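You operate a simulated robot arm through the tools that you are given. There is no shell and no other tool. Be economical: measure what you need, move in short steps, check, and stop when the job is done.

You run a simulated robot arm. Do the job below in one go: nothing can be reset, and whatever is moved stays where it is left.

## Task
Set the rack slider to the number of tubes in the counting rack; mark TUBES and CAPS in red.
Fine: mark the boxes on the green card; the marker goes back in its stand. Set down upright: what you pick out.

The check looks at the end state, three seconds after you hand in, the way a careful person would. Anything else that was tipped, shoved, dropped, spilled or broken makes it a failure. A push-on lid holds only when it is set on centred and level and pressed home; a screw cap is set on level and turned clockwise until tight.

## Robot
A 7-joint arm with a fingered hand on a trunk, on a base that drives. Base frame: it is fixed to the floor where the robot stands at the start and does not move with it; the origin is under the middle of the robot, x ahead of it, y to its left, z up; the surface under the hand at the start is at about z = 0.78. Lengths are in m, angles in rad, forces in N, time in s.
With the tool pointing down near the work surface it reaches from about 0.26 to 0.82 m from the robot's upright axis, wherever it stands. Its first joint turns from -2.496 to 2.496 rad. Payload 3 kg.
The TCP is the grasp point between the finger pads, 0.026 m short of the fingertips. In the tool frame z runs along the fingers and y along their closing line. The gripper opens to 0.148 m. The gripper's body begins 0.073 m behind the TCP. The gripper is a hand of 3 fingers: y runs from the thumb to the fingers, the wrist lies at [0, 0, -0.229] in the tool frame, and closing takes about 1.5 s.
Orientation is that of the tool frame in the base frame, as a unit quaternion [w, x, y, z]. With the fingers straight down and closing along the base's y, the tool's x points along the base's -x, its y along +y and its z along -z.

## Interface
- The arm moves only by the tool arm_command. Its argument "targets" is one flat list of numbers, 7 for each row, row after row: the gripper command, from -1 (fully open) to 1 (shut), values between in proportion, then the shift along the base's x, y, z in units of 50 mm (1.0 is 50 mm), then the turn, a rotation vector about the base's x, y, z in units of 5 degrees (1.0 is 5 degrees). In form: [claw, dx, dy, dz, rx, ry, rz, claw, dx, dy, dz, rx, ry, rz, ...]. A call has 1 to 20 rows; each row shifts and turns the commanded pose from where the row before left it. A call with a number of a shift or a turn outside -1 to 1 is refused whole. A row lasts 0.2 s, in which the tool goes at most 0.05 m and 0.15 rad; a call with a longer step from one row to the next is refused whole, and so is a gripper value outside its range. A pose out of reach is approached as far as the arm can. The call stops where the force on the tool passes 40 N (or 10 N more than at its start, if that is more) or the arm is blocked; 0.2 s more then pass. The fingers move at their own pace (about 0.153 m/s each) and stop on an object; they squeeze with about 27 N. The grip force told is the motor's: it shows also when the fingers shut on nothing. Time passes only in rows, and 0.2 s behind the last, so rows that do not move let the fingers close. The reply holds the time, the measured pose of the TCP, the force on the tool along the base axes, the opening and the grip force, in the units named above and with some noise, with the torque about the TCP (base axes, N m) and any sound that the robot's microphone picked up.
- Cameras (640 x 400 px; columns grow to the right, rows downward): "scene" is now at [0.1549, -0.0087, 1.8385]; the picture's right is [-0.13, -0.99, -0.00], its down [-0.76, 0.10, -0.64] and it looks along [0.63, -0.08, -0.77] (base axes); focal length 275 px, centre (320, 200). "wrist" rides on the gripper at [0.068, -0.039, -0.09] in the tool frame; the picture's right is [0.50, 0.87, 0.00], its down [-0.66, 0.38, -0.65] and it looks along [-0.57, 0.33, 0.76] (tool axes); focal length 222 px, centre (320, 200). There is no depth. A picture from a camera that has moved, and an enlarged one, comes with that camera's place and axes in the base frame and with its lens.
- capture(camera): a new picture of that camera. It takes no simulated time.
- move_column(by): slides the trunk up (or, below 0, down) by that many m; the arm and the scene camera ride with it, the base frame stays. It gives what a move gives, with no picture.
- drive_base(legs): drives the robot by 1 to 6 legs, each [ahead, left, turn to the left] in m, m and rad, along the robot's own axes; the way and the turn of a leg run together, so that a leg with both is an arc; at most 1.5 m and 3.142 rad a leg. The arm and the cameras ride along, it lands a little off, and it stops where it bumps. It gives what a move gives.
- hand_shape(shape): the hand has 3 fingers and takes this shape, open, in about a second: jaw (thumb against the fingers, like two jaws); tri (thumb and two fingers); tip (a fingertip pinch); poke (one finger out to press); point (the index stretched); flat (the hand flat); cup (the hand cupped); fist (a fist). The gripper value then closes the fingers along that shape, each until it touches; the sizes above hold for jaw. It gives what a move gives, with no picture.
- head_to(pan, tilt): turns the head with the scene camera to pan (to the left, within 1.501 rad either way) and tilt (down, from -0.506 to 1.204), counted from straight ahead of the robot. It gives what a move gives.
- enlarge(camera, box): a new picture of the part [left, top, right, bottom] of that camera's present view, enlarged. It takes no simulated time.
- close_job(): hands the job in; it is judged then, once.

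Go step by step. Nothing tells you exact positions but the pictures and the camera data: compare them with the known pose of the tool, close in by small moves and look again before you grip or let go. The budget is 120 turns and 82 pictures, counting those below and the enlarged ones. Unless the task says otherwise, let go and move clear before handing in, and close with one line.

The tools are called as a command line: name --argument value ..., lists and objects as JSON in quotes. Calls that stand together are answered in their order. arm_command: Moves the arm, as the interface text tells. Its arguments: {"type":"object","properties":{"targets":{"type":"array","items":{"type":"number"}}},"required":["targets"]} The other tools are called the same way: move_column (by) slides the trunk up or down; hand_shape (shape) gives the hand a shape; drive_base (legs) drives the base; head_to (pan, tilt) turns the head that bears the scene camera; capture (camera) takes a picture; enlarge (camera, box) takes an enlarged picture of a part of a camera's view; close_job () hands the job in.

At the start:

```text
clock: 0.0
ee_pos: [0.8638, -0.2634, 1.1512]
tool_rot: [0.0, 0.0, 1.0, 0.0]
contact_force: [-1.2, -0.6, 0.1]
ft_torque: [0.0, 0.01, 0.02]
grip_width: 0.1478
grasp_force: 0.0
shape: jaw
trunk travel left (down, up): [-0.775, 0.115]
robot x, y, heading: [0.0029, 0.0006, 0.001]
head pan, tilt: [-0.133, 0.878]
```

scene: 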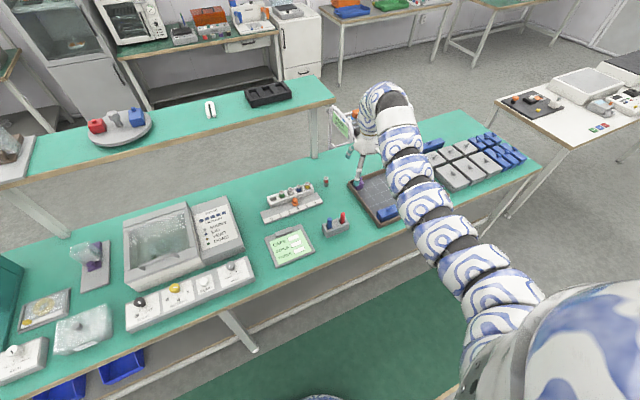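
wrist: 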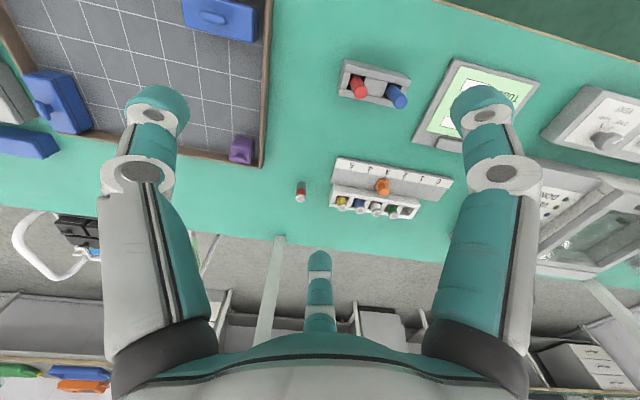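

I see a bench with a counting rack holding tubes and a slider in front of it, a green card on a clipboard, and a marker stand with a red and a blue marker. I'll look closer at each first.

enlarge --camera "scene" --box '[250, 170, 370, 245]'

enlarge --camera "scene" --box '[250, 215, 370, 290]'

enlarge --camera "wrist" --box '[280, 40, 560, 230]'

```text
5.33 times, centred on (310, 208) of scene
camera zoom: at [0.1549, -0.0087, 1.8385], right [-0.13, -0.99, 0.0], down [-0.76, 0.1, -0.64], along [0.63, -0.08, -0.77], focal length 1465 px, centre (373, 160)
```

zoom: 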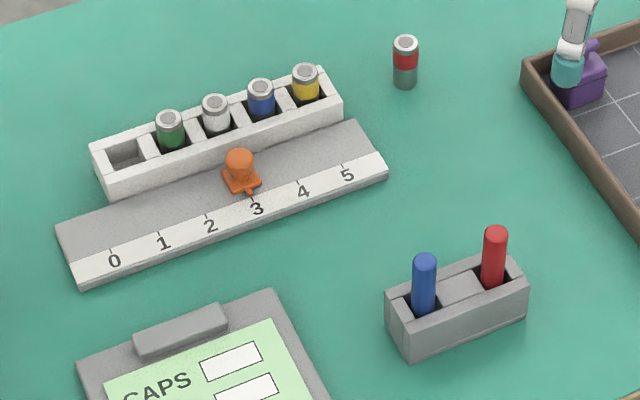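

```text
5.33 times, centred on (310, 252) of scene
camera zoom: at [0.1549, -0.0087, 1.8385], right [-0.13, -0.99, 0.0], down [-0.76, 0.1, -0.64], along [0.63, -0.08, -0.77], focal length 1465 px, centre (373, -80)
```

zoom: 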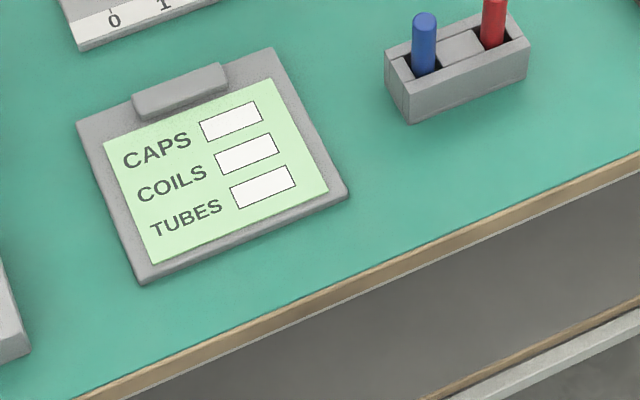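

```text
2.11 times, centred on (420, 135) of wrist
camera zoom: at [0.7975, -0.3039, 1.2409], right [-0.5, 0.87, 0.0], down [0.66, 0.38, 0.65], along [0.57, 0.33, -0.76], focal length 468 px, centre (110, 337)
```

zoom: 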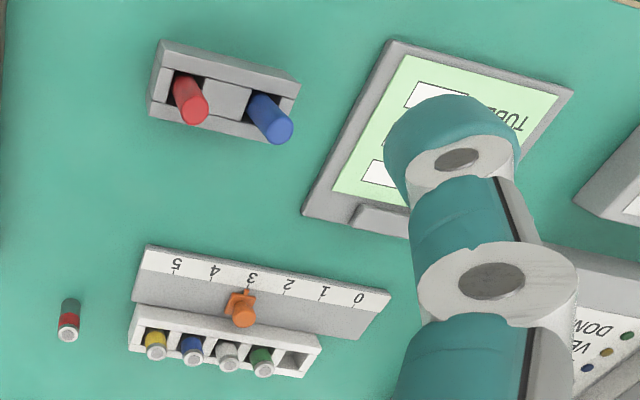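

The rack shows four tubes and one empty slot, and a fifth tube stands on its own outside the rack. The slider is at 3 and is about 1 m away, so I'll pull the arm back and drive closer, square to the bench.

arm_command --targets '[-1, -1, 0, 0, 0, 0, 0, -1, -1, 0, 0, 0, 0, 0, -1, -1, 0, 0, 0, 0, 0, -1, -1, 0, 0, 0, 0, 0, -1, 0, 0, 0, 0, 0, 0]'

drive_base --legs '[[0.261, -0.182, 0], [0, 0, 0.29]]'

head_to --pan 0.0 --tilt 1.0

capture --camera "scene"

capture --camera "wrist"

```text
clock: 1.2
ee_pos: [0.8162, -0.2694, 1.1268]
tool_rot: [0.0, 0.0, 1.0, 0.0]
contact_force: [-0.3, 0.3, -0.1]
ft_torque: [-0.02, 0.01, 0.0]
grip_width: 0.148
grasp_force: 0.1
shape: jaw
out of reach, approached as far as the arm can: row 1, 2, 3, 4
trunk travel left (down, up): [-0.775, 0.115]
robot x, y, heading: [-0.0056, 0.0017, 0.002]
head pan, tilt: [-0.133, 0.878]
```

```text
clock: 4.3
ee_pos: [1.1213, -0.2084, 1.1272]
tool_rot: [-0.001, -0.145, 0.989, 0.0]
contact_force: [-0.1, -1.0, -0.3]
ft_torque: [0.01, -0.02, 0.0]
grip_width: 0.1481
grasp_force: 0.1
shape: jaw
trunk travel left (down, up): [-0.775, 0.115]
robot x, y, heading: [0.2619, -0.183, 0.291]
head pan, tilt: [-0.133, 0.878]
```

```text
clock: 5.0
ee_pos: [1.1213, -0.2095, 1.1255]
tool_rot: [0.0, -0.144, 0.99, 0.0]
contact_force: [0.5, 0.1, -0.2]
ft_torque: [-0.01, -0.03, -0.02]
grip_width: 0.1479
grasp_force: 0.2
shape: jaw
trunk travel left (down, up): [-0.775, 0.115]
robot x, y, heading: [0.2618, -0.1858, 0.292]
head pan, tilt: [0.0, 1.0]
```

```text
76 pictures are left
camera scene: at [0.4044, -0.1398, 1.8296], right [0.29, -0.96, 0.0], down [-0.81, -0.24, -0.54], along [0.52, 0.15, -0.84], focal length 275 px, centre (320, 200)
```

scene: 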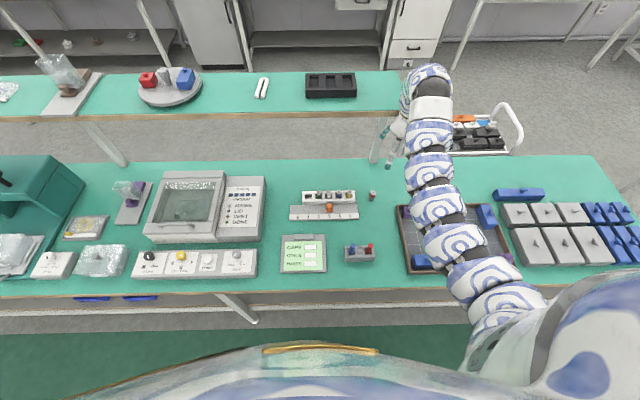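

```text
75 pictures are left
camera wrist: at [1.0685, -0.2657, 1.2159], right [-0.73, 0.69, 0.0], down [0.52, 0.55, 0.65], along [0.45, 0.48, -0.76], focal length 222 px, centre (320, 200)
```

wrist: 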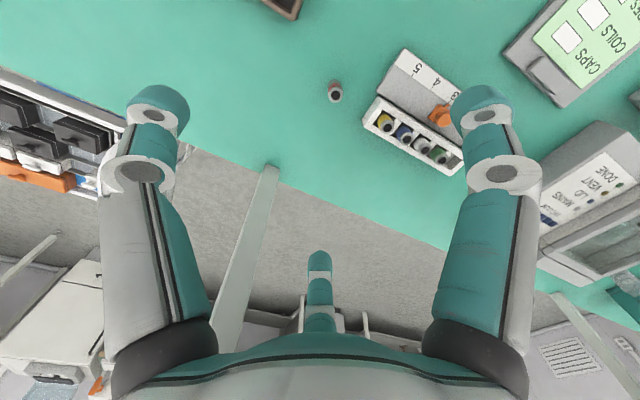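

The robot now stands square to the bench. I'll zoom in to fix the positions.

enlarge --camera "scene" --box '[275, 180, 395, 255]'

enlarge --camera "scene" --box '[270, 205, 390, 280]'

```text
5.33 times, centred on (335, 218) of scene
camera zoom: at [0.4044, -0.1398, 1.8296], right [0.29, -0.96, 0.0], down [-0.81, -0.24, -0.54], along [0.52, 0.15, -0.84], focal length 1465 px, centre (240, 107)
```

zoom: 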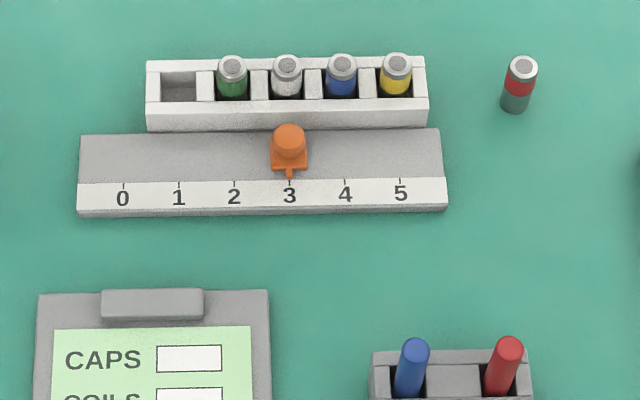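

```text
5.33 times, centred on (330, 242) of scene
camera zoom: at [0.4044, -0.1398, 1.8296], right [0.29, -0.96, 0.0], down [-0.81, -0.24, -0.54], along [0.52, 0.15, -0.84], focal length 1465 px, centre (267, -27)
```

zoom: 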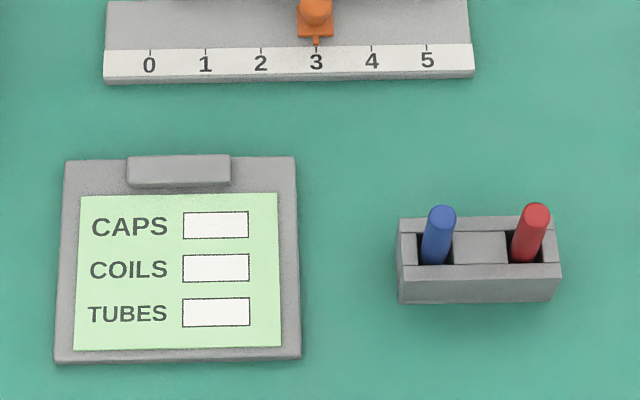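

Positions are estimated in bench axes, n into the bench and u along it. Next I'll bring the hand over a free spot and see how the fingers are arranged when they close.

arm_command --targets '[-1, -0.8, 0.245, -0.2, 0, 0, 0, -1, -0.8, 0.245, -0.2, 0, 0, 0, -1, -0.8, 0.245, -0.2, 0, 0, 0, -1, -0.8, 0.245, -0.2, 0, 0, 0, -1, -0.8, 0.245, -0.2, 0, 0, 0, -1, -0.8, 0.245, -0.2, 0, 0, 0, -1, 0, 0, 0, 0, 0, 0]'

capture --camera "scene"

```text
clock: 6.6
ee_pos: [0.9043, -0.1371, 1.042]
tool_rot: [0.0, -0.146, 0.989, 0.001]
contact_force: [0.3, 0.8, 0.1]
ft_torque: [0.02, -0.02, 0.0]
grip_width: 0.1481
grasp_force: 0.0
shape: jaw
out of reach, approached as far as the arm can: row 1, 2
trunk travel left (down, up): [-0.775, 0.115]
robot x, y, heading: [0.261, -0.1828, 0.292]
head pan, tilt: [0.0, 1.0]
```

```text
72 pictures are left
camera scene: at [0.4049, -0.14, 1.8295], right [0.29, -0.96, 0.0], down [-0.81, -0.24, -0.54], along [0.52, 0.15, -0.84], focal length 275 px, centre (320, 200)
```

scene: 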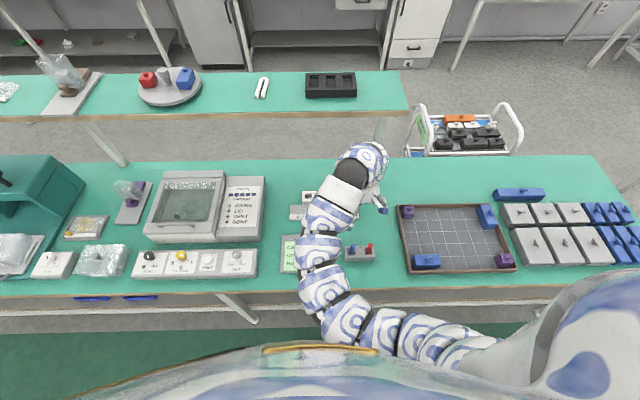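

The arm hides the hand from the head camera, so I'll use the wrist camera. I'll close the jaws in the air to see where the finger pads meet.

arm_command --targets '[1, 0, 0, 0, 0, 0, 0, 1, 0, 0, 0, 0, 0, 0, 1, 0, 0, 0, 0, 0, 0, 1, 0, 0, 0, 0, 0, 0, 1, 0, 0, 0, 0, 0, 0, 1, 0, 0, 0, 0, 0, 0, 1, 0, 0, 0, 0, 0, 0]'

capture --camera "wrist"

```text
clock: 8.2
ee_pos: [0.9045, -0.1383, 1.0425]
tool_rot: [0.0, -0.146, 0.989, -0.001]
contact_force: [0.2, -1.0, -0.6]
ft_torque: [-0.01, -0.01, -0.03]
grip_width: 0.0
grasp_force: 27.0
shape: jaw
trunk travel left (down, up): [-0.775, 0.115]
robot x, y, heading: [0.2606, -0.185, 0.293]
head pan, tilt: [0.0, 1.0]
```

```text
71 pictures are left
camera wrist: at [0.8519, -0.1932, 1.1318], right [-0.73, 0.69, 0.0], down [0.52, 0.55, 0.65], along [0.45, 0.48, -0.76], focal length 222 px, centre (320, 200)
```

wrist: 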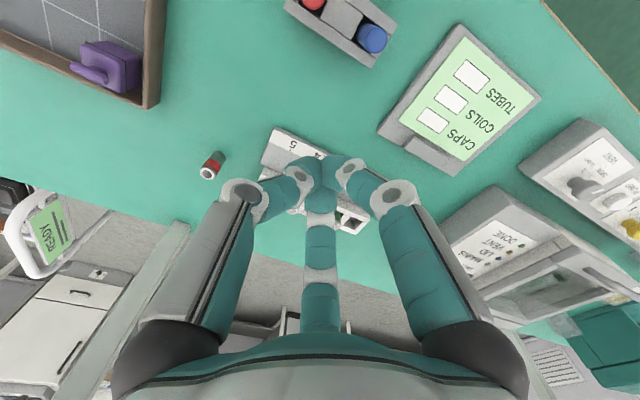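

The three fingers close radially on the TCP. I'll open part way, turn the hand 30° so no finger points straight at the tubes, and hover above the slider knob.

arm_command --targets '[0, 0.318, 0.453, -0.3, 0, 0, 1, 0, 0.318, 0.453, -0.3, 0, 0, 1, 0, 0.318, 0.453, -0.3, 0, 0, 1, 0, 0.318, 0.453, -0.3, 0, 0, 1, 0, 0.318, 0.453, -0.3, 0, 0, 1, 0, 0.318, 0.453, -0.3, 0, 0, 1, 0, 0, 0, 0, 0, 0, 0]'

capture --camera "wrist"

capture --camera "scene"

```text
clock: 9.8
ee_pos: [0.9998, -0.0019, 0.9529]
tool_rot: [-0.001, -0.396, 0.918, 0.0]
contact_force: [0.1, -0.2, 0.6]
ft_torque: [0.02, -0.01, 0.0]
grip_width: 0.074
grasp_force: 0.1
shape: jaw
trunk travel left (down, up): [-0.775, 0.115]
robot x, y, heading: [0.2601, -0.1861, 0.29]
head pan, tilt: [0.0, 1.0]
```

```text
70 pictures are left
camera wrist: at [0.983, -0.0766, 1.0414], right [-0.97, 0.23, 0.0], down [0.17, 0.74, 0.65], along [0.15, 0.64, -0.76], focal length 222 px, centre (320, 200)
```

wrist: 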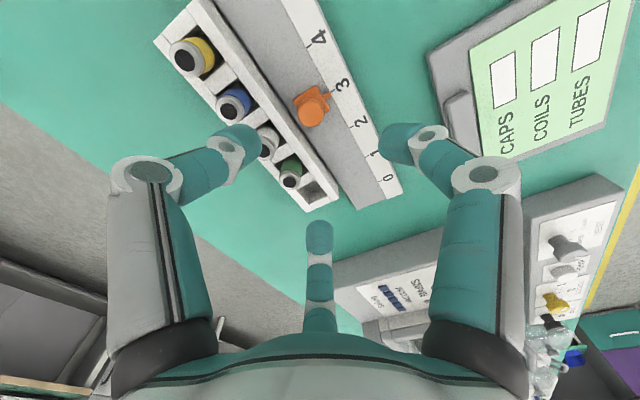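

```text
69 pictures are left
camera scene: at [0.4039, -0.1398, 1.8296], right [0.29, -0.96, 0.0], down [-0.81, -0.24, -0.54], along [0.52, 0.15, -0.84], focal length 275 px, centre (320, 200)
```

scene: 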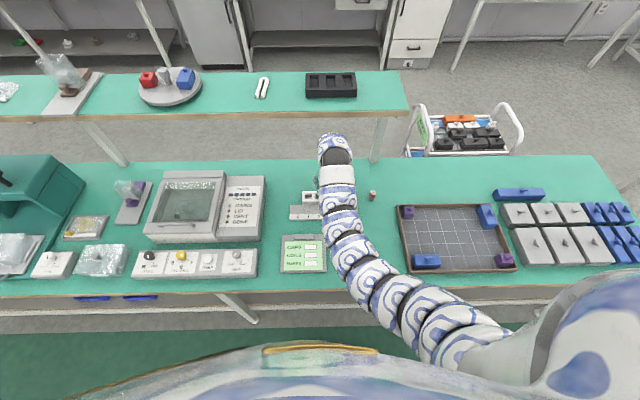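

The card positions agree between the two cameras, but the knob estimates differ by about a centimetre. I'll zoom in on it.

enlarge --camera "wrist" --box '[240, 40, 400, 140]'

```text
4.00 times, centred on (320, 90) of wrist
camera zoom: at [0.983, -0.0766, 1.0414], right [-0.97, 0.23, 0.0], down [0.17, 0.74, 0.65], along [0.15, 0.64, -0.76], focal length 888 px, centre (320, 640)
```

zoom: 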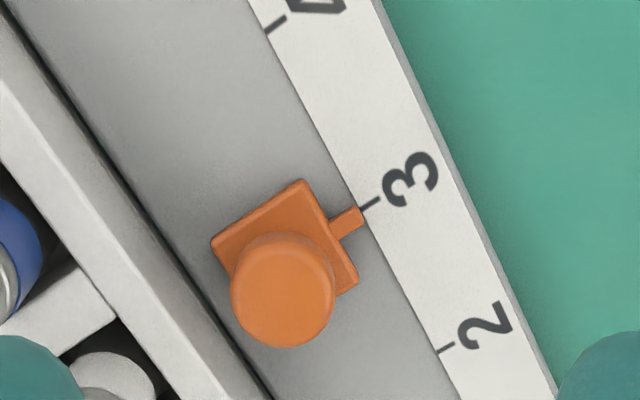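

The wrist view puts the knob at about (1.0075, -0.0085) with its top near z = 0.842. I'll correct and descend part way.

arm_command --targets '[0, 0.08, -0.07, -0.6, 0, 0, 0, 0, 0.08, -0.07, -0.6, 0, 0, 0, 0, 0, 0, 0, 0, 0, 0]'

capture --camera "wrist"

```text
clock: 10.6
ee_pos: [1.0097, -0.0087, 0.8914]
tool_rot: [0.0, -0.397, 0.918, -0.001]
contact_force: [-0.6, 0.6, 0.1]
ft_torque: [0.0, 0.02, -0.01]
grip_width: 0.0738
grasp_force: 0.1
shape: jaw
trunk travel left (down, up): [-0.775, 0.115]
robot x, y, heading: [0.2626, -0.1833, 0.291]
head pan, tilt: [0.0, 1.0]
```

```text
67 pictures are left
camera wrist: at [0.9917, -0.0835, 0.9809], right [-0.97, 0.23, 0.0], down [0.17, 0.74, 0.65], along [0.15, 0.64, -0.76], focal length 222 px, centre (320, 200)
```

wrist: 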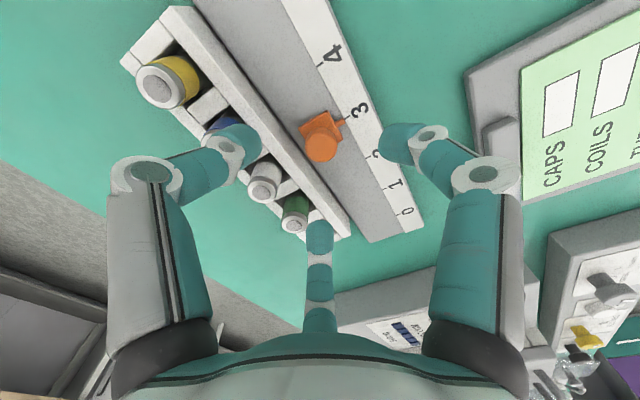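

With the fingers open around the knob they would hit the rack wall. I'll close the hand instead and push the knob from its left with the fingertips.

arm_command --targets '[0, 0, 0, 0.8, 0, 0, 0, 1, 0, 0, 0, 0, 0, 0, 1, 0, 0, 0, 0, 0, 0, 1, -0.22, 0.56, 0, 0, 0, 0, 1, -0.22, 0.56, 0, 0, 0, 0, 1, 0, 0, -0.6, 0, 0, 0, 1, 0, 0, 0, 0, 0, 0]'

capture --camera "wrist"

```text
clock: 12.2
ee_pos: [0.9874, 0.0489, 0.9034]
tool_rot: [0.0, -0.396, 0.918, 0.001]
contact_force: [-0.4, -0.3, -0.8]
ft_torque: [-0.01, 0.0, 0.03]
grip_width: 0.0002
grasp_force: 26.9
shape: jaw
trunk travel left (down, up): [-0.775, 0.115]
robot x, y, heading: [0.2601, -0.1826, 0.294]
head pan, tilt: [0.0, 1.0]
```

```text
66 pictures are left
camera wrist: at [0.9691, -0.0264, 0.9922], right [-0.97, 0.23, 0.0], down [0.17, 0.74, 0.65], along [0.15, 0.64, -0.76], focal length 222 px, centre (320, 200)
```

wrist: 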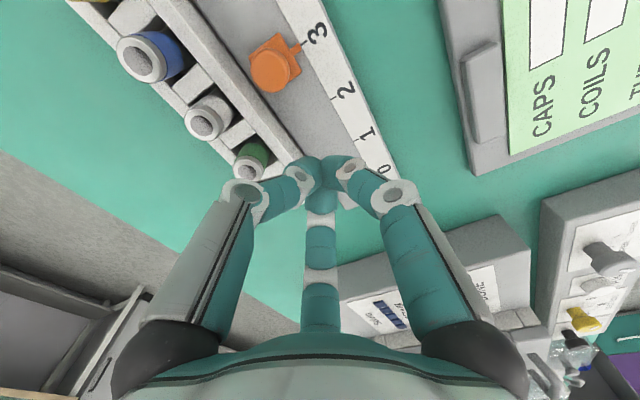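

The closed fingertips sit to the left of the knob, clear of the rack. I'll lower them.

arm_command --targets '[1, 0, 0, -0.4, 0, 0, 0, 1, 0, 0, -0.4, 0, 0, 0, 1, 0, 0, -0.42, 0, 0, 0, 1, 0, 0, 0, 0, 0, 0]'

capture --camera "wrist"

```text
clock: 13.2
ee_pos: [0.9878, 0.0489, 0.8417]
tool_rot: [0.0, -0.395, 0.919, 0.0]
contact_force: [0.2, -0.2, 0.4]
ft_torque: [-0.01, 0.0, -0.01]
grip_width: 0.0
grasp_force: 27.1
shape: jaw
trunk travel left (down, up): [-0.775, 0.115]
robot x, y, heading: [0.2595, -0.1856, 0.288]
head pan, tilt: [0.0, 1.0]
```

```text
65 pictures are left
camera wrist: at [0.9702, -0.027, 0.9301], right [-0.97, 0.23, 0.0], down [0.17, 0.74, 0.65], along [0.15, 0.64, -0.76], focal length 222 px, centre (320, 200)
```

wrist: 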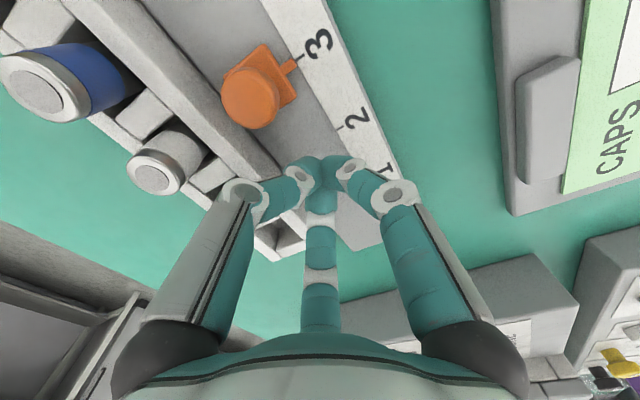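

Now I'll push to the right along the slider, 5 cm to begin with.

arm_command --targets '[1, 0.0576, -0.191, 0, 0, 0, 0, 1, 0.0576, -0.191, 0, 0, 0, 0, 1, 0.0576, -0.191, 0, 0, 0, 0, 1, 0.0576, -0.191, 0, 0, 0, 0, 1, 0.0576, -0.191, 0, 0, 0, 0, 1, 0, 0, 0, 0, 0, 0]'

capture --camera "wrist"

```text
clock: 14.6
ee_pos: [1.0026, 0.0002, 0.8408]
tool_rot: [0.0, -0.396, 0.918, 0.0]
contact_force: [-1.1, -0.5, -0.3]
ft_torque: [0.01, 0.01, 0.01]
grip_width: 0.0
grasp_force: 27.1
shape: jaw
trunk travel left (down, up): [-0.775, 0.115]
robot x, y, heading: [0.2639, -0.1838, 0.294]
head pan, tilt: [0.0, 1.0]
```

```text
64 pictures are left
camera wrist: at [0.9848, -0.075, 0.9305], right [-0.97, 0.23, 0.0], down [0.17, 0.74, 0.65], along [0.15, 0.64, -0.76], focal length 222 px, centre (320, 200)
```

wrist: 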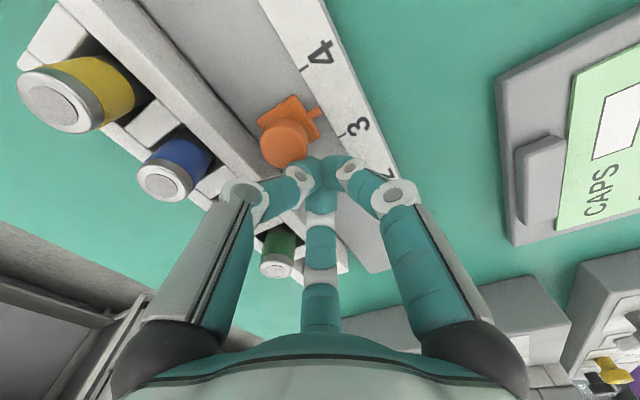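

The knob has moved to about 3.4. I'll push it 2 cm more and zoom in.

arm_command --targets '[1, 0.0576, -0.191, 0, 0, 0, 0, 1, 0.0576, -0.191, 0, 0, 0, 0, 1, 0, 0, 0, 0, 0, 0]'

enlarge --camera "wrist" --box '[240, 60, 400, 160]'

```text
clock: 15.4
ee_pos: [1.0064, -0.0187, 0.8419]
tool_rot: [0.0, -0.397, 0.918, -0.001]
contact_force: [0.2, -0.5, 0.2]
ft_torque: [0.01, 0.0, 0.05]
grip_width: 0.0001
grasp_force: 27.1
shape: jaw
trunk travel left (down, up): [-0.775, 0.115]
robot x, y, heading: [0.2615, -0.1833, 0.292]
head pan, tilt: [0.0, 1.0]
```

```text
4.00 times, centred on (320, 110) of wrist
camera zoom: at [0.9893, -0.0938, 0.9301], right [-0.97, 0.23, 0.0], down [0.17, 0.74, 0.65], along [0.15, 0.64, -0.76], focal length 888 px, centre (320, 560)
```

zoom: 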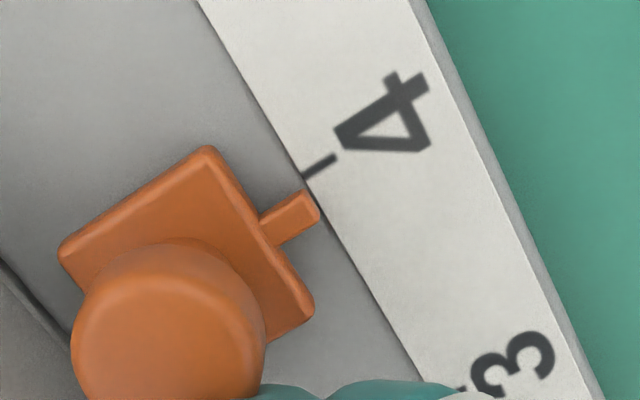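

The pointer is about 5 mm short of 4, so I'll push a little more.

arm_command --targets '[1, 0.028, -0.092, 0, 0, 0, 0, 1, 0, 0, 0, 0, 0, 0]'

enlarge --camera "wrist" --box '[240, 60, 400, 160]'

```text
clock: 16.0
ee_pos: [1.0086, -0.0228, 0.8414]
tool_rot: [0.001, -0.396, 0.918, -0.001]
contact_force: [-0.3, -0.9, -0.5]
ft_torque: [0.01, 0.01, 0.01]
grip_width: 0.0001
grasp_force: 26.8
shape: jaw
trunk travel left (down, up): [-0.775, 0.115]
robot x, y, heading: [0.261, -0.186, 0.29]
head pan, tilt: [0.0, 1.0]
```

```text
4.00 times, centred on (320, 110) of wrist
camera zoom: at [0.9907, -0.0987, 0.93], right [-0.97, 0.23, 0.0], down [0.17, 0.74, 0.65], along [0.15, 0.64, -0.76], focal length 888 px, centre (320, 560)
```

zoom: 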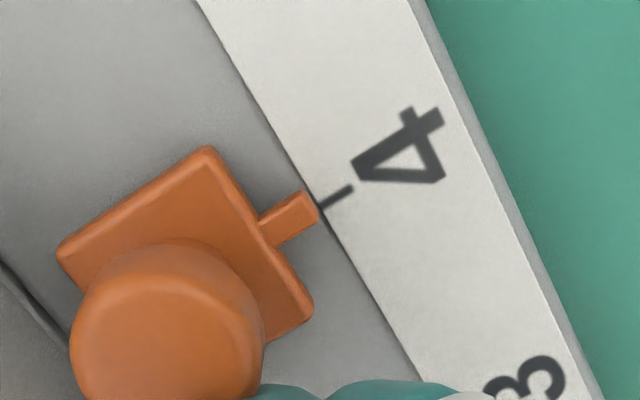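

The slider pointer now lines up with 4. I'll back off, rise, and go over the red marker with the hand part open.

arm_command --targets '[1, -0.1152, 0.382, 0, 0, 0, 0, 1, 0, 0, 0.8, 0, 0, 0, 1, 0, 0, 0.8, 0, 0, 0, 1, 0, 0, 0.8, 0, 0, 0, 1, 0, 0, 0.8, 0, 0, 0, 0, -0.532, -0.664, 0, 0, 0, -1, 0, -0.532, -0.664, 0, 0, 0, -1, 0, -0.532, -0.664, 0, 0, 0, -1, 0, -0.532, -0.664, 0, 0, 0, -1, 0, -0.532, -0.664, 0, 0, 0, -1, 0, -0.532, -0.664, 0, 0, 0, -1, 0, 0, 0, 0, 0, 0, 0]'

capture --camera "wrist"

enlarge --camera "scene" --box '[275, 180, 395, 255]'

```text
clock: 18.6
ee_pos: [0.843, -0.2022, 1.0028]
tool_rot: [0.0, -0.144, 0.99, -0.001]
contact_force: [1.2, -0.7, 1.2]
ft_torque: [0.01, 0.05, 0.0]
grip_width: 0.0738
grasp_force: 0.2
shape: jaw
trunk travel left (down, up): [-0.775, 0.115]
robot x, y, heading: [0.2647, -0.1872, 0.287]
head pan, tilt: [0.0, 1.0]
```

```text
61 pictures are left
camera wrist: at [0.79, -0.2593, 1.0917], right [-0.73, 0.69, 0.0], down [0.52, 0.55, 0.65], along [0.45, 0.47, -0.76], focal length 222 px, centre (320, 200)
```

wrist: 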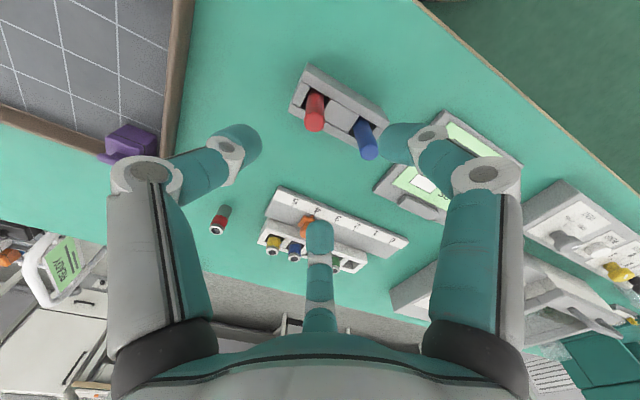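

```text
5.33 times, centred on (335, 218) of scene
camera zoom: at [0.4047, -0.1396, 1.8296], right [0.29, -0.96, 0.0], down [-0.81, -0.24, -0.54], along [0.52, 0.15, -0.84], focal length 1465 px, centre (240, 107)
```

zoom: 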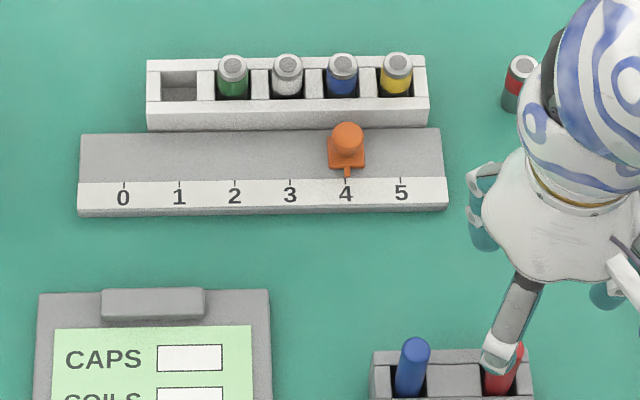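

The slider reads 4 in the head camera as well. The red marker is about 6 mm off the hand's axis, so I'll correct and come down part way.

arm_command --targets '[0, 0.04, -0.12, -0.6, 0, 0, 0, 0, 0, 0, -0.6, 0, 0, 0, 0, 0, 0, 0, 0, 0, 0]'

capture --camera "wrist"

enlarge --camera "wrist" --box '[240, 60, 400, 160]'

```text
clock: 19.4
ee_pos: [0.8432, -0.2095, 0.9427]
tool_rot: [-0.001, -0.145, 0.989, 0.0]
contact_force: [-0.1, -0.3, 0.3]
ft_torque: [-0.01, 0.0, -0.02]
grip_width: 0.0738
grasp_force: 0.0
shape: jaw
trunk travel left (down, up): [-0.775, 0.115]
robot x, y, heading: [0.2609, -0.1836, 0.291]
head pan, tilt: [0.0, 1.0]
```

```text
59 pictures are left
camera wrist: at [0.7907, -0.2655, 1.0306], right [-0.73, 0.69, 0.0], down [0.52, 0.55, 0.65], along [0.45, 0.48, -0.76], focal length 222 px, centre (320, 200)
```

wrist: 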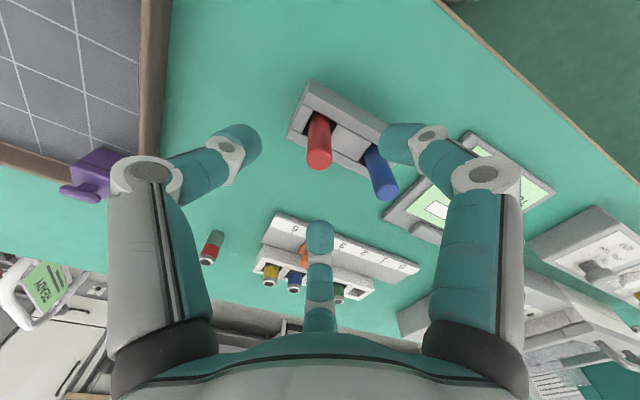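

```text
4.00 times, centred on (320, 110) of wrist
camera zoom: at [0.7907, -0.2655, 1.0306], right [-0.73, 0.69, 0.0], down [0.52, 0.55, 0.65], along [0.45, 0.48, -0.76], focal length 888 px, centre (320, 560)
```

zoom: 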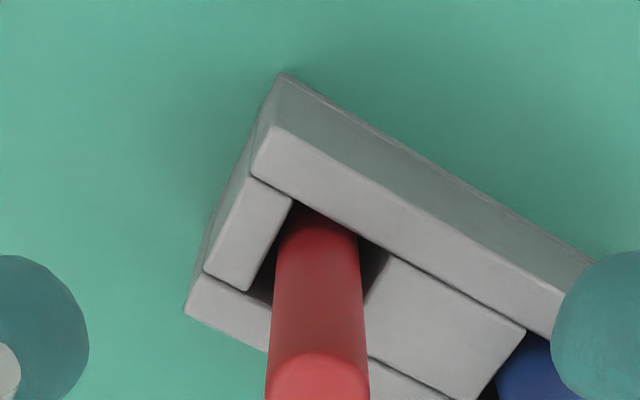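

The marker is centred under the hand. I'll descend around its exposed part, stopping just above the stand.

arm_command --targets '[0, 0, 0, -0.5, 0, 0, 0, 0, 0, 0, -0.5, 0, 0, 0, 0, 0, 0, -0.36, 0, 0, 0, 0, 0, 0, 0, 0, 0, 0]'

capture --camera "wrist"

enlarge --camera "scene" --box '[300, 205, 420, 280]'

```text
clock: 20.4
ee_pos: [0.8453, -0.2099, 0.8735]
tool_rot: [0.0, -0.146, 0.989, 0.0]
contact_force: [-0.3, -0.1, 1.0]
ft_torque: [0.01, -0.01, -0.01]
grip_width: 0.074
grasp_force: 0.1
shape: jaw
trunk travel left (down, up): [-0.775, 0.115]
robot x, y, heading: [0.2603, -0.1849, 0.29]
head pan, tilt: [0.0, 1.0]
```

```text
57 pictures are left
camera wrist: at [0.7923, -0.266, 0.9622], right [-0.73, 0.69, 0.0], down [0.52, 0.55, 0.65], along [0.45, 0.48, -0.76], focal length 222 px, centre (320, 200)
```

wrist: 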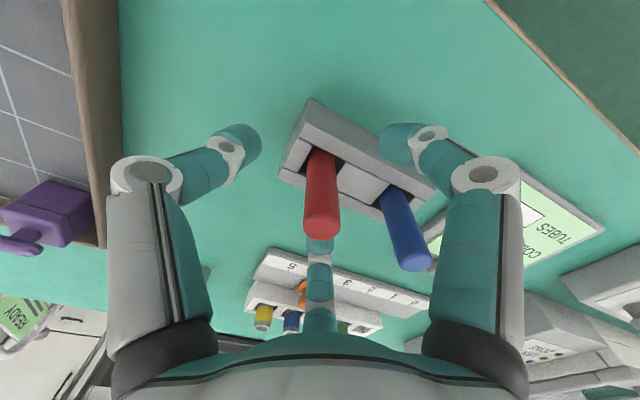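

```text
5.33 times, centred on (360, 242) of scene
camera zoom: at [0.4042, -0.1398, 1.8296], right [0.29, -0.96, 0.0], down [-0.81, -0.24, -0.54], along [0.52, 0.15, -0.84], focal length 1465 px, centre (107, -27)
```

zoom: 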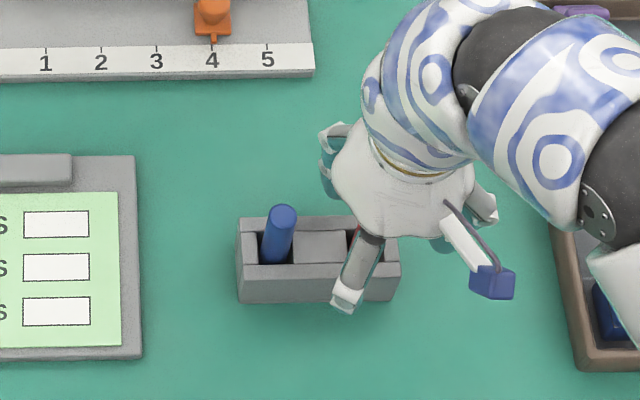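

The marker stands between the three fingers and nothing is touching. I'll close on it.

arm_command --targets '[1, 0, 0, 0, 0, 0, 0, 1, 0, 0, 0, 0, 0, 0, 1, 0, 0, 0, 0, 0, 0, 1, 0, 0, 0, 0, 0, 0, 1, 0, 0, 0, 0, 0, 0]'

capture --camera "wrist"

```text
clock: 21.6
ee_pos: [0.8455, -0.2099, 0.8725]
tool_rot: [0.0, -0.145, 0.989, 0.0]
contact_force: [1.1, 0.7, 0.0]
ft_torque: [0.01, -0.08, -0.02]
grip_width: 0.0135
grasp_force: 26.7
shape: jaw
trunk travel left (down, up): [-0.775, 0.115]
robot x, y, heading: [0.2641, -0.1833, 0.291]
head pan, tilt: [0.0, 1.0]
```

```text
55 pictures are left
camera wrist: at [0.7923, -0.266, 0.9622], right [-0.73, 0.69, 0.0], down [0.52, 0.55, 0.65], along [0.45, 0.48, -0.76], focal length 222 px, centre (320, 200)
```

wrist: 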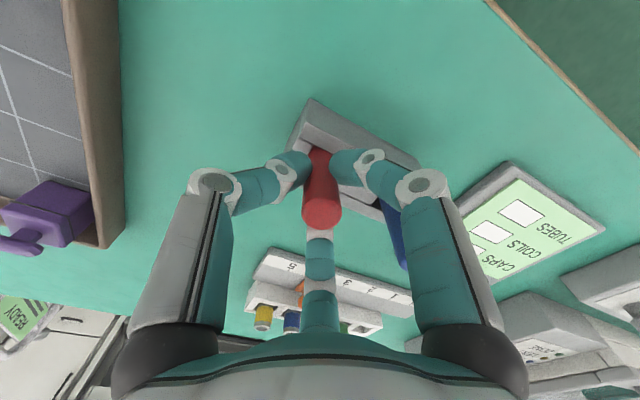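

The marker is gripped (width 0.0135). I'll lift it straight up.

arm_command --targets '[1, 0, 0, 0.5, 0, 0, 0, 1, 0, 0, 0.5, 0, 0, 0, 1, 0, 0, 0.5, 0, 0, 0, 1, 0, 0, 0.5, 0, 0, 0, 1, 0, 0, 0.5, 0, 0, 0, 1, 0, 0, 0, 0, 0, 0]'

capture --camera "wrist"

enlarge --camera "scene" --box '[300, 180, 420, 255]'

```text
clock: 23.0
ee_pos: [0.8461, -0.2083, 0.9978]
tool_rot: [-0.001, -0.145, 0.989, 0.0]
contact_force: [0.8, 0.3, -0.6]
ft_torque: [0.01, 0.02, 0.01]
grip_width: 0.0135
grasp_force: 27.0
shape: jaw
trunk travel left (down, up): [-0.775, 0.115]
robot x, y, heading: [0.2625, -0.1822, 0.285]
head pan, tilt: [0.0, 1.0]
```

```text
54 pictures are left
camera wrist: at [0.7926, -0.265, 1.0869], right [-0.73, 0.69, 0.0], down [0.52, 0.55, 0.65], along [0.45, 0.48, -0.76], focal length 222 px, centre (320, 200)
```

wrist: 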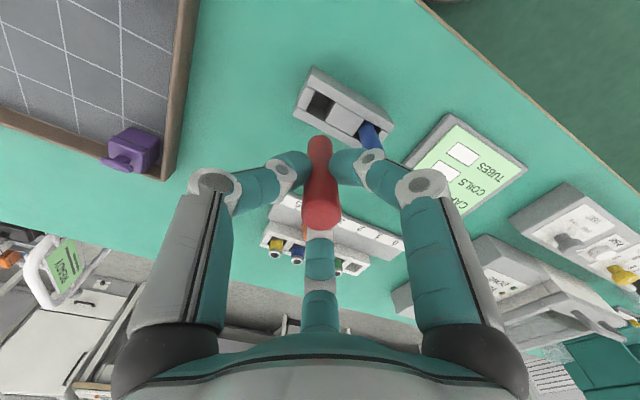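

```text
5.33 times, centred on (360, 218) of scene
camera zoom: at [0.4043, -0.1399, 1.8296], right [0.29, -0.96, 0.0], down [-0.81, -0.24, -0.54], along [0.52, 0.15, -0.84], focal length 1465 px, centre (107, 107)
```

zoom: 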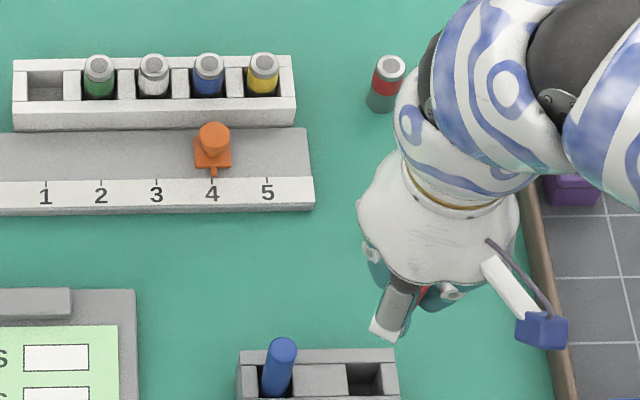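

The marker came out upright, with its tip about 72 mm below the TCP. I'll zoom on the tip to get that exactly.

enlarge --camera "wrist" --box '[260, 110, 380, 185]'

```text
5.33 times, centred on (320, 148) of wrist
camera zoom: at [0.7926, -0.265, 1.0869], right [-0.73, 0.69, 0.0], down [0.52, 0.55, 0.65], along [0.45, 0.48, -0.76], focal length 1185 px, centre (320, 480)
```

zoom: 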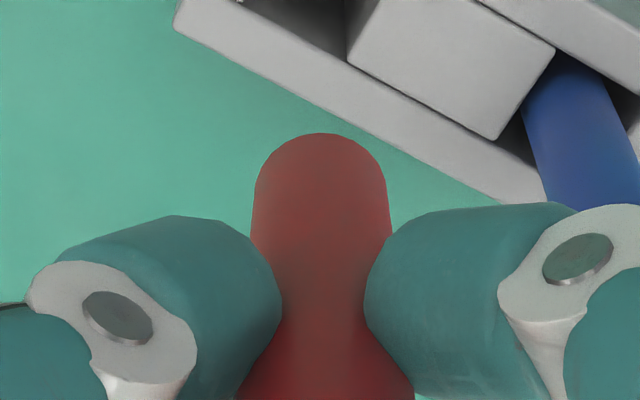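

The barrel end is 6–7 cm below the TCP. Next I'll carry the marker over the CAPS box and look from just above it.

arm_command --targets '[1, -0.11, 0.775, 0, 0, 0, 0, 1, -0.11, 0.775, 0, 0, 0, 0, 1, -0.11, 0.775, 0, 0, 0, 0, 1, -0.11, 0.775, 0, 0, 0, 0, 1, -0.11, 0.775, 0, 0, 0, 0, 1, -0.11, 0.775, 0, 0, 0, 0, 1, 0, 0, -0.8, 0, 0, 0, 1, 0, 0, -0.7, 0, 0, 0, 1, 0, 0, 0, 0, 0, 0]'

capture --camera "wrist"

enlarge --camera "wrist" --box '[220, 50, 420, 175]'

enlarge --camera "scene" --box '[260, 210, 380, 285]'

```text
clock: 25.0
ee_pos: [0.8125, 0.0235, 0.9234]
tool_rot: [0.0, -0.146, 0.989, -0.001]
contact_force: [-0.4, 1.7, -0.5]
ft_torque: [0.02, 0.0, 0.0]
grip_width: 0.0135
grasp_force: 27.3
shape: jaw
trunk travel left (down, up): [-0.775, 0.115]
robot x, y, heading: [0.26, -0.1844, 0.288]
head pan, tilt: [0.0, 1.0]
```

```text
51 pictures are left
camera wrist: at [0.7598, -0.0332, 1.0123], right [-0.73, 0.69, 0.0], down [0.52, 0.55, 0.65], along [0.45, 0.47, -0.76], focal length 222 px, centre (320, 200)
```

wrist: 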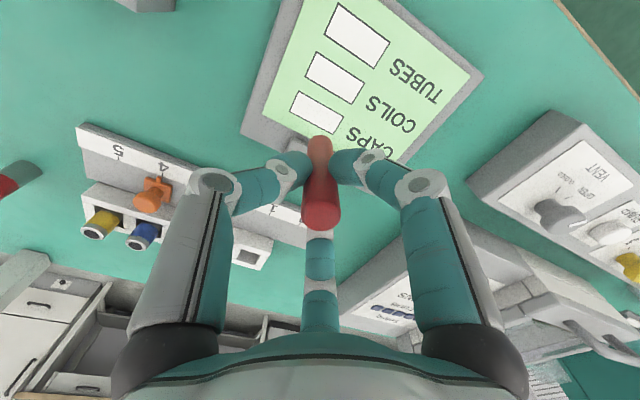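

```text
3.20 times, centred on (320, 112) of wrist
camera zoom: at [0.7598, -0.0332, 1.0123], right [-0.73, 0.69, 0.0], down [0.52, 0.55, 0.65], along [0.45, 0.47, -0.76], focal length 711 px, centre (320, 480)
```

zoom: 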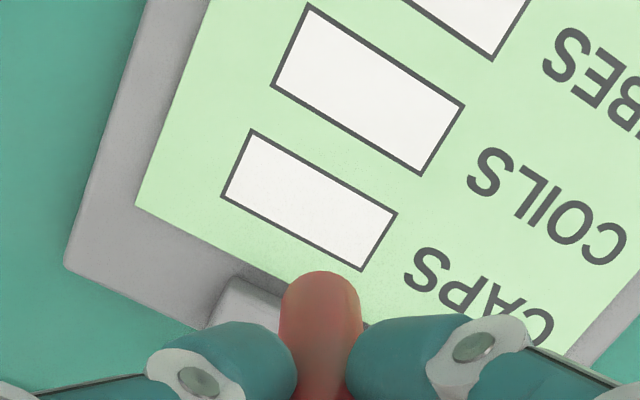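

```text
5.33 times, centred on (320, 248) of scene
camera zoom: at [0.4042, -0.1398, 1.8296], right [0.29, -0.96, 0.0], down [-0.81, -0.24, -0.54], along [0.52, 0.15, -0.84], focal length 1465 px, centre (320, -53)
```

zoom: 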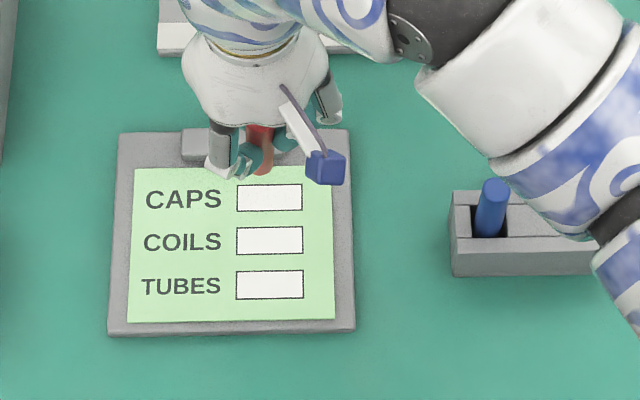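

I have the box centres now: CAPS at about (0.816, 0.023) and TUBES at about (0.750, 0.002). I'll go to the left part of the CAPS box and lower toward the card.

arm_command --targets '[1, 0, 0.22, 0, 0, 0, 0, 1, 0, 0, -0.6, 0, 0, 0, 1, 0, 0, -0.5, 0, 0, 0, 1, 0, 0, 0, 0, 0, 0]'

enlarge --camera "wrist" --box '[220, 50, 420, 175]'

enlarge --camera "scene" --box '[270, 225, 350, 275]'

```text
clock: 25.8
ee_pos: [0.8144, 0.0392, 0.876]
tool_rot: [0.006, -0.146, 0.989, 0.004]
contact_force: [0.9, -2.9, 28.5]
ft_torque: [-0.18, 0.07, -0.02]
grip_width: 0.0159
grasp_force: 27.1
shape: jaw
trunk travel left (down, up): [-0.775, 0.115]
robot x, y, heading: [0.2607, -0.1825, 0.291]
head pan, tilt: [0.0, 1.0]
stopped in row 4: the force on the tool passed its limit at 51 N (the readings are from after the stop); the commanded pose is now the measured one
```

```text
3.20 times, centred on (320, 112) of wrist
camera zoom: at [0.7607, -0.0178, 0.9649], right [-0.73, 0.68, 0.0], down [0.51, 0.55, 0.66], along [0.46, 0.48, -0.75], focal length 711 px, centre (320, 480)
```

zoom: 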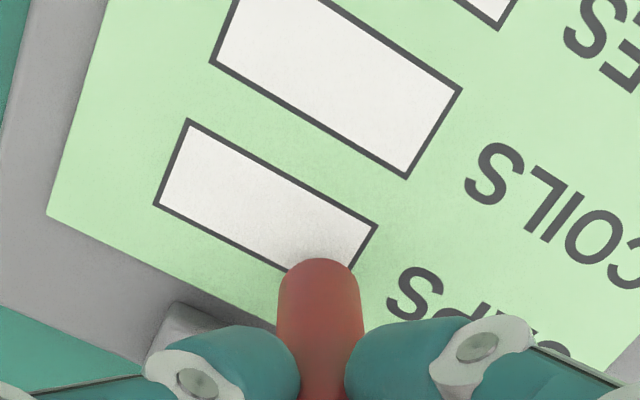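

```text
8.00 times, centred on (310, 250) of scene
camera zoom: at [0.4029, -0.1405, 1.8303], right [0.29, -0.96, 0.0], down [-0.81, -0.24, -0.54], along [0.52, 0.16, -0.84], focal length 2198 px, centre (400, -200)
```

zoom: 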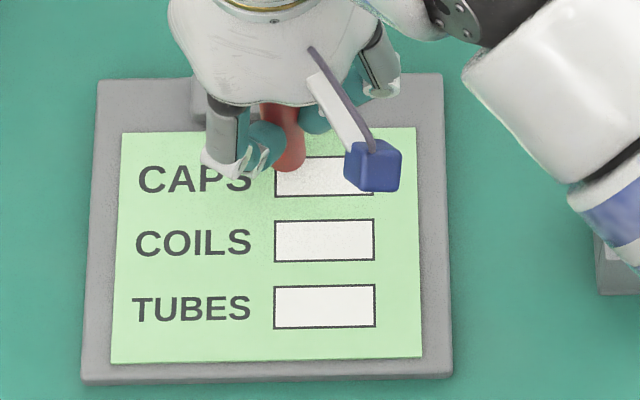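

The tip met the card sooner than I expected, at TCP z of about 0.88 with 28 N. I'll lift a little and look for a mark and for any slip of the marker in the grip.

arm_command --targets '[1, 0, 0, 0.4, 0, 0, 0, 1, 0, 0, 0.4, 0, 0, 0, 1, 0, 0, 0, 0, 0, 0]'

enlarge --camera "wrist" --box '[220, 50, 420, 175]'

enlarge --camera "scene" --box '[270, 225, 350, 275]'

```text
clock: 26.6
ee_pos: [0.8155, 0.0381, 0.916]
tool_rot: [0.004, -0.146, 0.989, 0.002]
contact_force: [-0.3, 0.1, -1.2]
ft_torque: [-0.02, -0.01, 0.0]
grip_width: 0.0152
grasp_force: 26.4
shape: jaw
trunk travel left (down, up): [-0.775, 0.115]
robot x, y, heading: [0.2588, -0.1809, 0.292]
head pan, tilt: [0.0, 1.0]
```

```text
3.20 times, centred on (320, 112) of wrist
camera zoom: at [0.7612, -0.0193, 1.0039], right [-0.73, 0.69, 0.0], down [0.51, 0.55, 0.66], along [0.45, 0.48, -0.75], focal length 711 px, centre (320, 480)
```

zoom: 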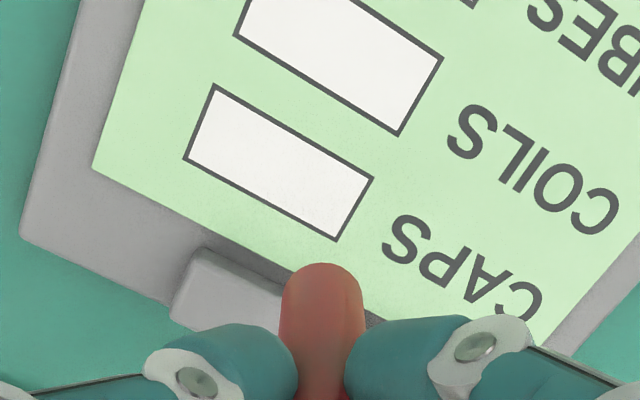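

```text
8.00 times, centred on (310, 250) of scene
camera zoom: at [0.4041, -0.1397, 1.8296], right [0.29, -0.96, 0.0], down [-0.81, -0.24, -0.54], along [0.52, 0.15, -0.84], focal length 2198 px, centre (400, -200)
```

zoom: 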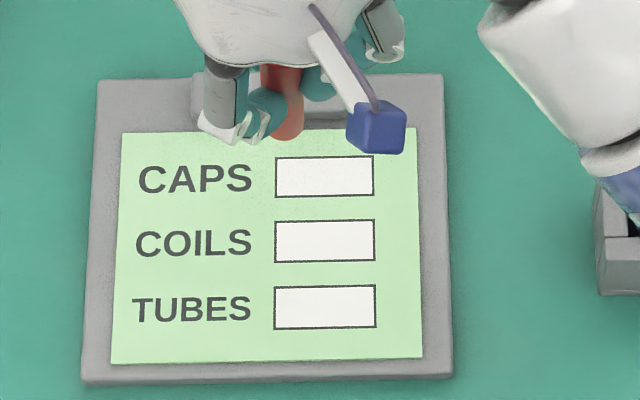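

There is no mark yet. I'll look at the marker end more closely.

enlarge --camera "scene" --box '[290, 220, 330, 245]'

enlarge --camera "wrist" --box '[280, 120, 360, 170]'

```text
16.00 times, centred on (310, 232) of scene
camera zoom: at [0.4041, -0.1397, 1.8296], right [0.29, -0.96, 0.0], down [-0.81, -0.24, -0.54], along [0.52, 0.15, -0.84], focal length 4395 px, centre (480, -320)
```

zoom: 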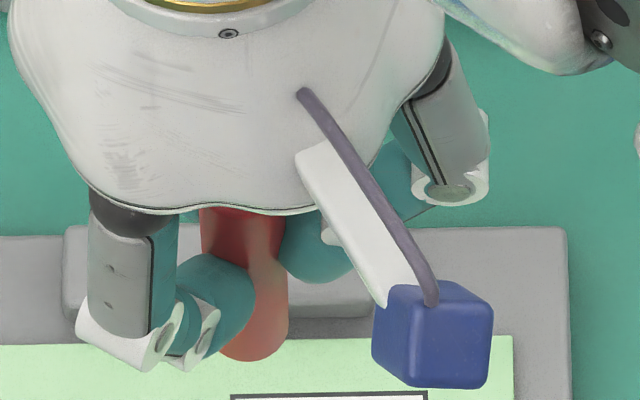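

```text
8.00 times, centred on (320, 145) of wrist
camera zoom: at [0.7612, -0.0193, 1.0039], right [-0.73, 0.69, 0.0], down [0.51, 0.55, 0.66], along [0.45, 0.48, -0.75], focal length 1777 px, centre (320, 640)
```

zoom: 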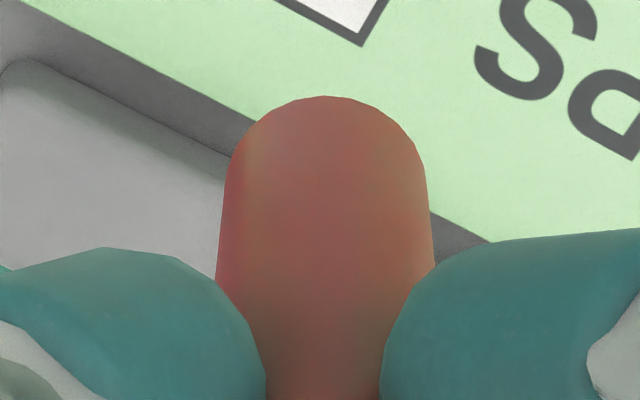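

The nib is hidden under the barrel in both views. I'll approach gently to just above the contact height and then step down about 2 mm at a time.

arm_command --targets '[1, -0.046, -0.11, -0.3, 0, 0, 0, 1, 0, 0, -0.2, 0, 0, 0, 1, 0, 0, 0, 0, 0, 0]'

```text
clock: 27.4
ee_pos: [0.8115, 0.0324, 0.8892]
tool_rot: [0.003, -0.145, 0.989, 0.002]
contact_force: [0.8, 0.7, 0.9]
ft_torque: [-0.01, 0.03, -0.05]
grip_width: 0.0154
grasp_force: 27.4
shape: jaw
trunk travel left (down, up): [-0.775, 0.115]
robot x, y, heading: [0.2622, -0.1842, 0.29]
head pan, tilt: [0.0, 1.0]
```

arm_command --targets '[1, 0, 0, -0.06, 0, 0, 0, 1, 0, 0, 0, 0, 0, 0]'

arm_command --targets '[1, 0, 0, -0.04, 0, 0, 0, 1, 0, 0, 0, 0, 0, 0]'

arm_command --targets '[1, 0, 0, -0.03, 0, 0, 0, 1, 0, 0, 0, 0, 0, 0]'

```text
clock: 28.0
ee_pos: [0.8121, 0.0335, 0.8869]
tool_rot: [0.003, -0.145, 0.989, 0.003]
contact_force: [0.1, -0.3, 0.0]
ft_torque: [0.02, 0.01, 0.05]
grip_width: 0.0154
grasp_force: 27.2
shape: jaw
trunk travel left (down, up): [-0.775, 0.115]
robot x, y, heading: [0.2612, -0.1847, 0.293]
head pan, tilt: [0.0, 1.0]
```

```text
clock: 28.6
ee_pos: [0.8111, 0.0331, 0.8851]
tool_rot: [0.003, -0.144, 0.99, 0.003]
contact_force: [1.3, 0.0, 0.6]
ft_torque: [-0.02, 0.04, 0.01]
grip_width: 0.0153
grasp_force: 27.2
shape: jaw
trunk travel left (down, up): [-0.775, 0.115]
robot x, y, heading: [0.2648, -0.1847, 0.289]
head pan, tilt: [0.0, 1.0]
```

```text
clock: 29.2
ee_pos: [0.8111, 0.0332, 0.8815]
tool_rot: [0.004, -0.144, 0.989, 0.002]
contact_force: [0.7, 0.2, -1.5]
ft_torque: [0.01, -0.03, -0.03]
grip_width: 0.0156
grasp_force: 26.9
shape: jaw
trunk travel left (down, up): [-0.775, 0.115]
robot x, y, heading: [0.2598, -0.1839, 0.291]
head pan, tilt: [0.0, 1.0]
```

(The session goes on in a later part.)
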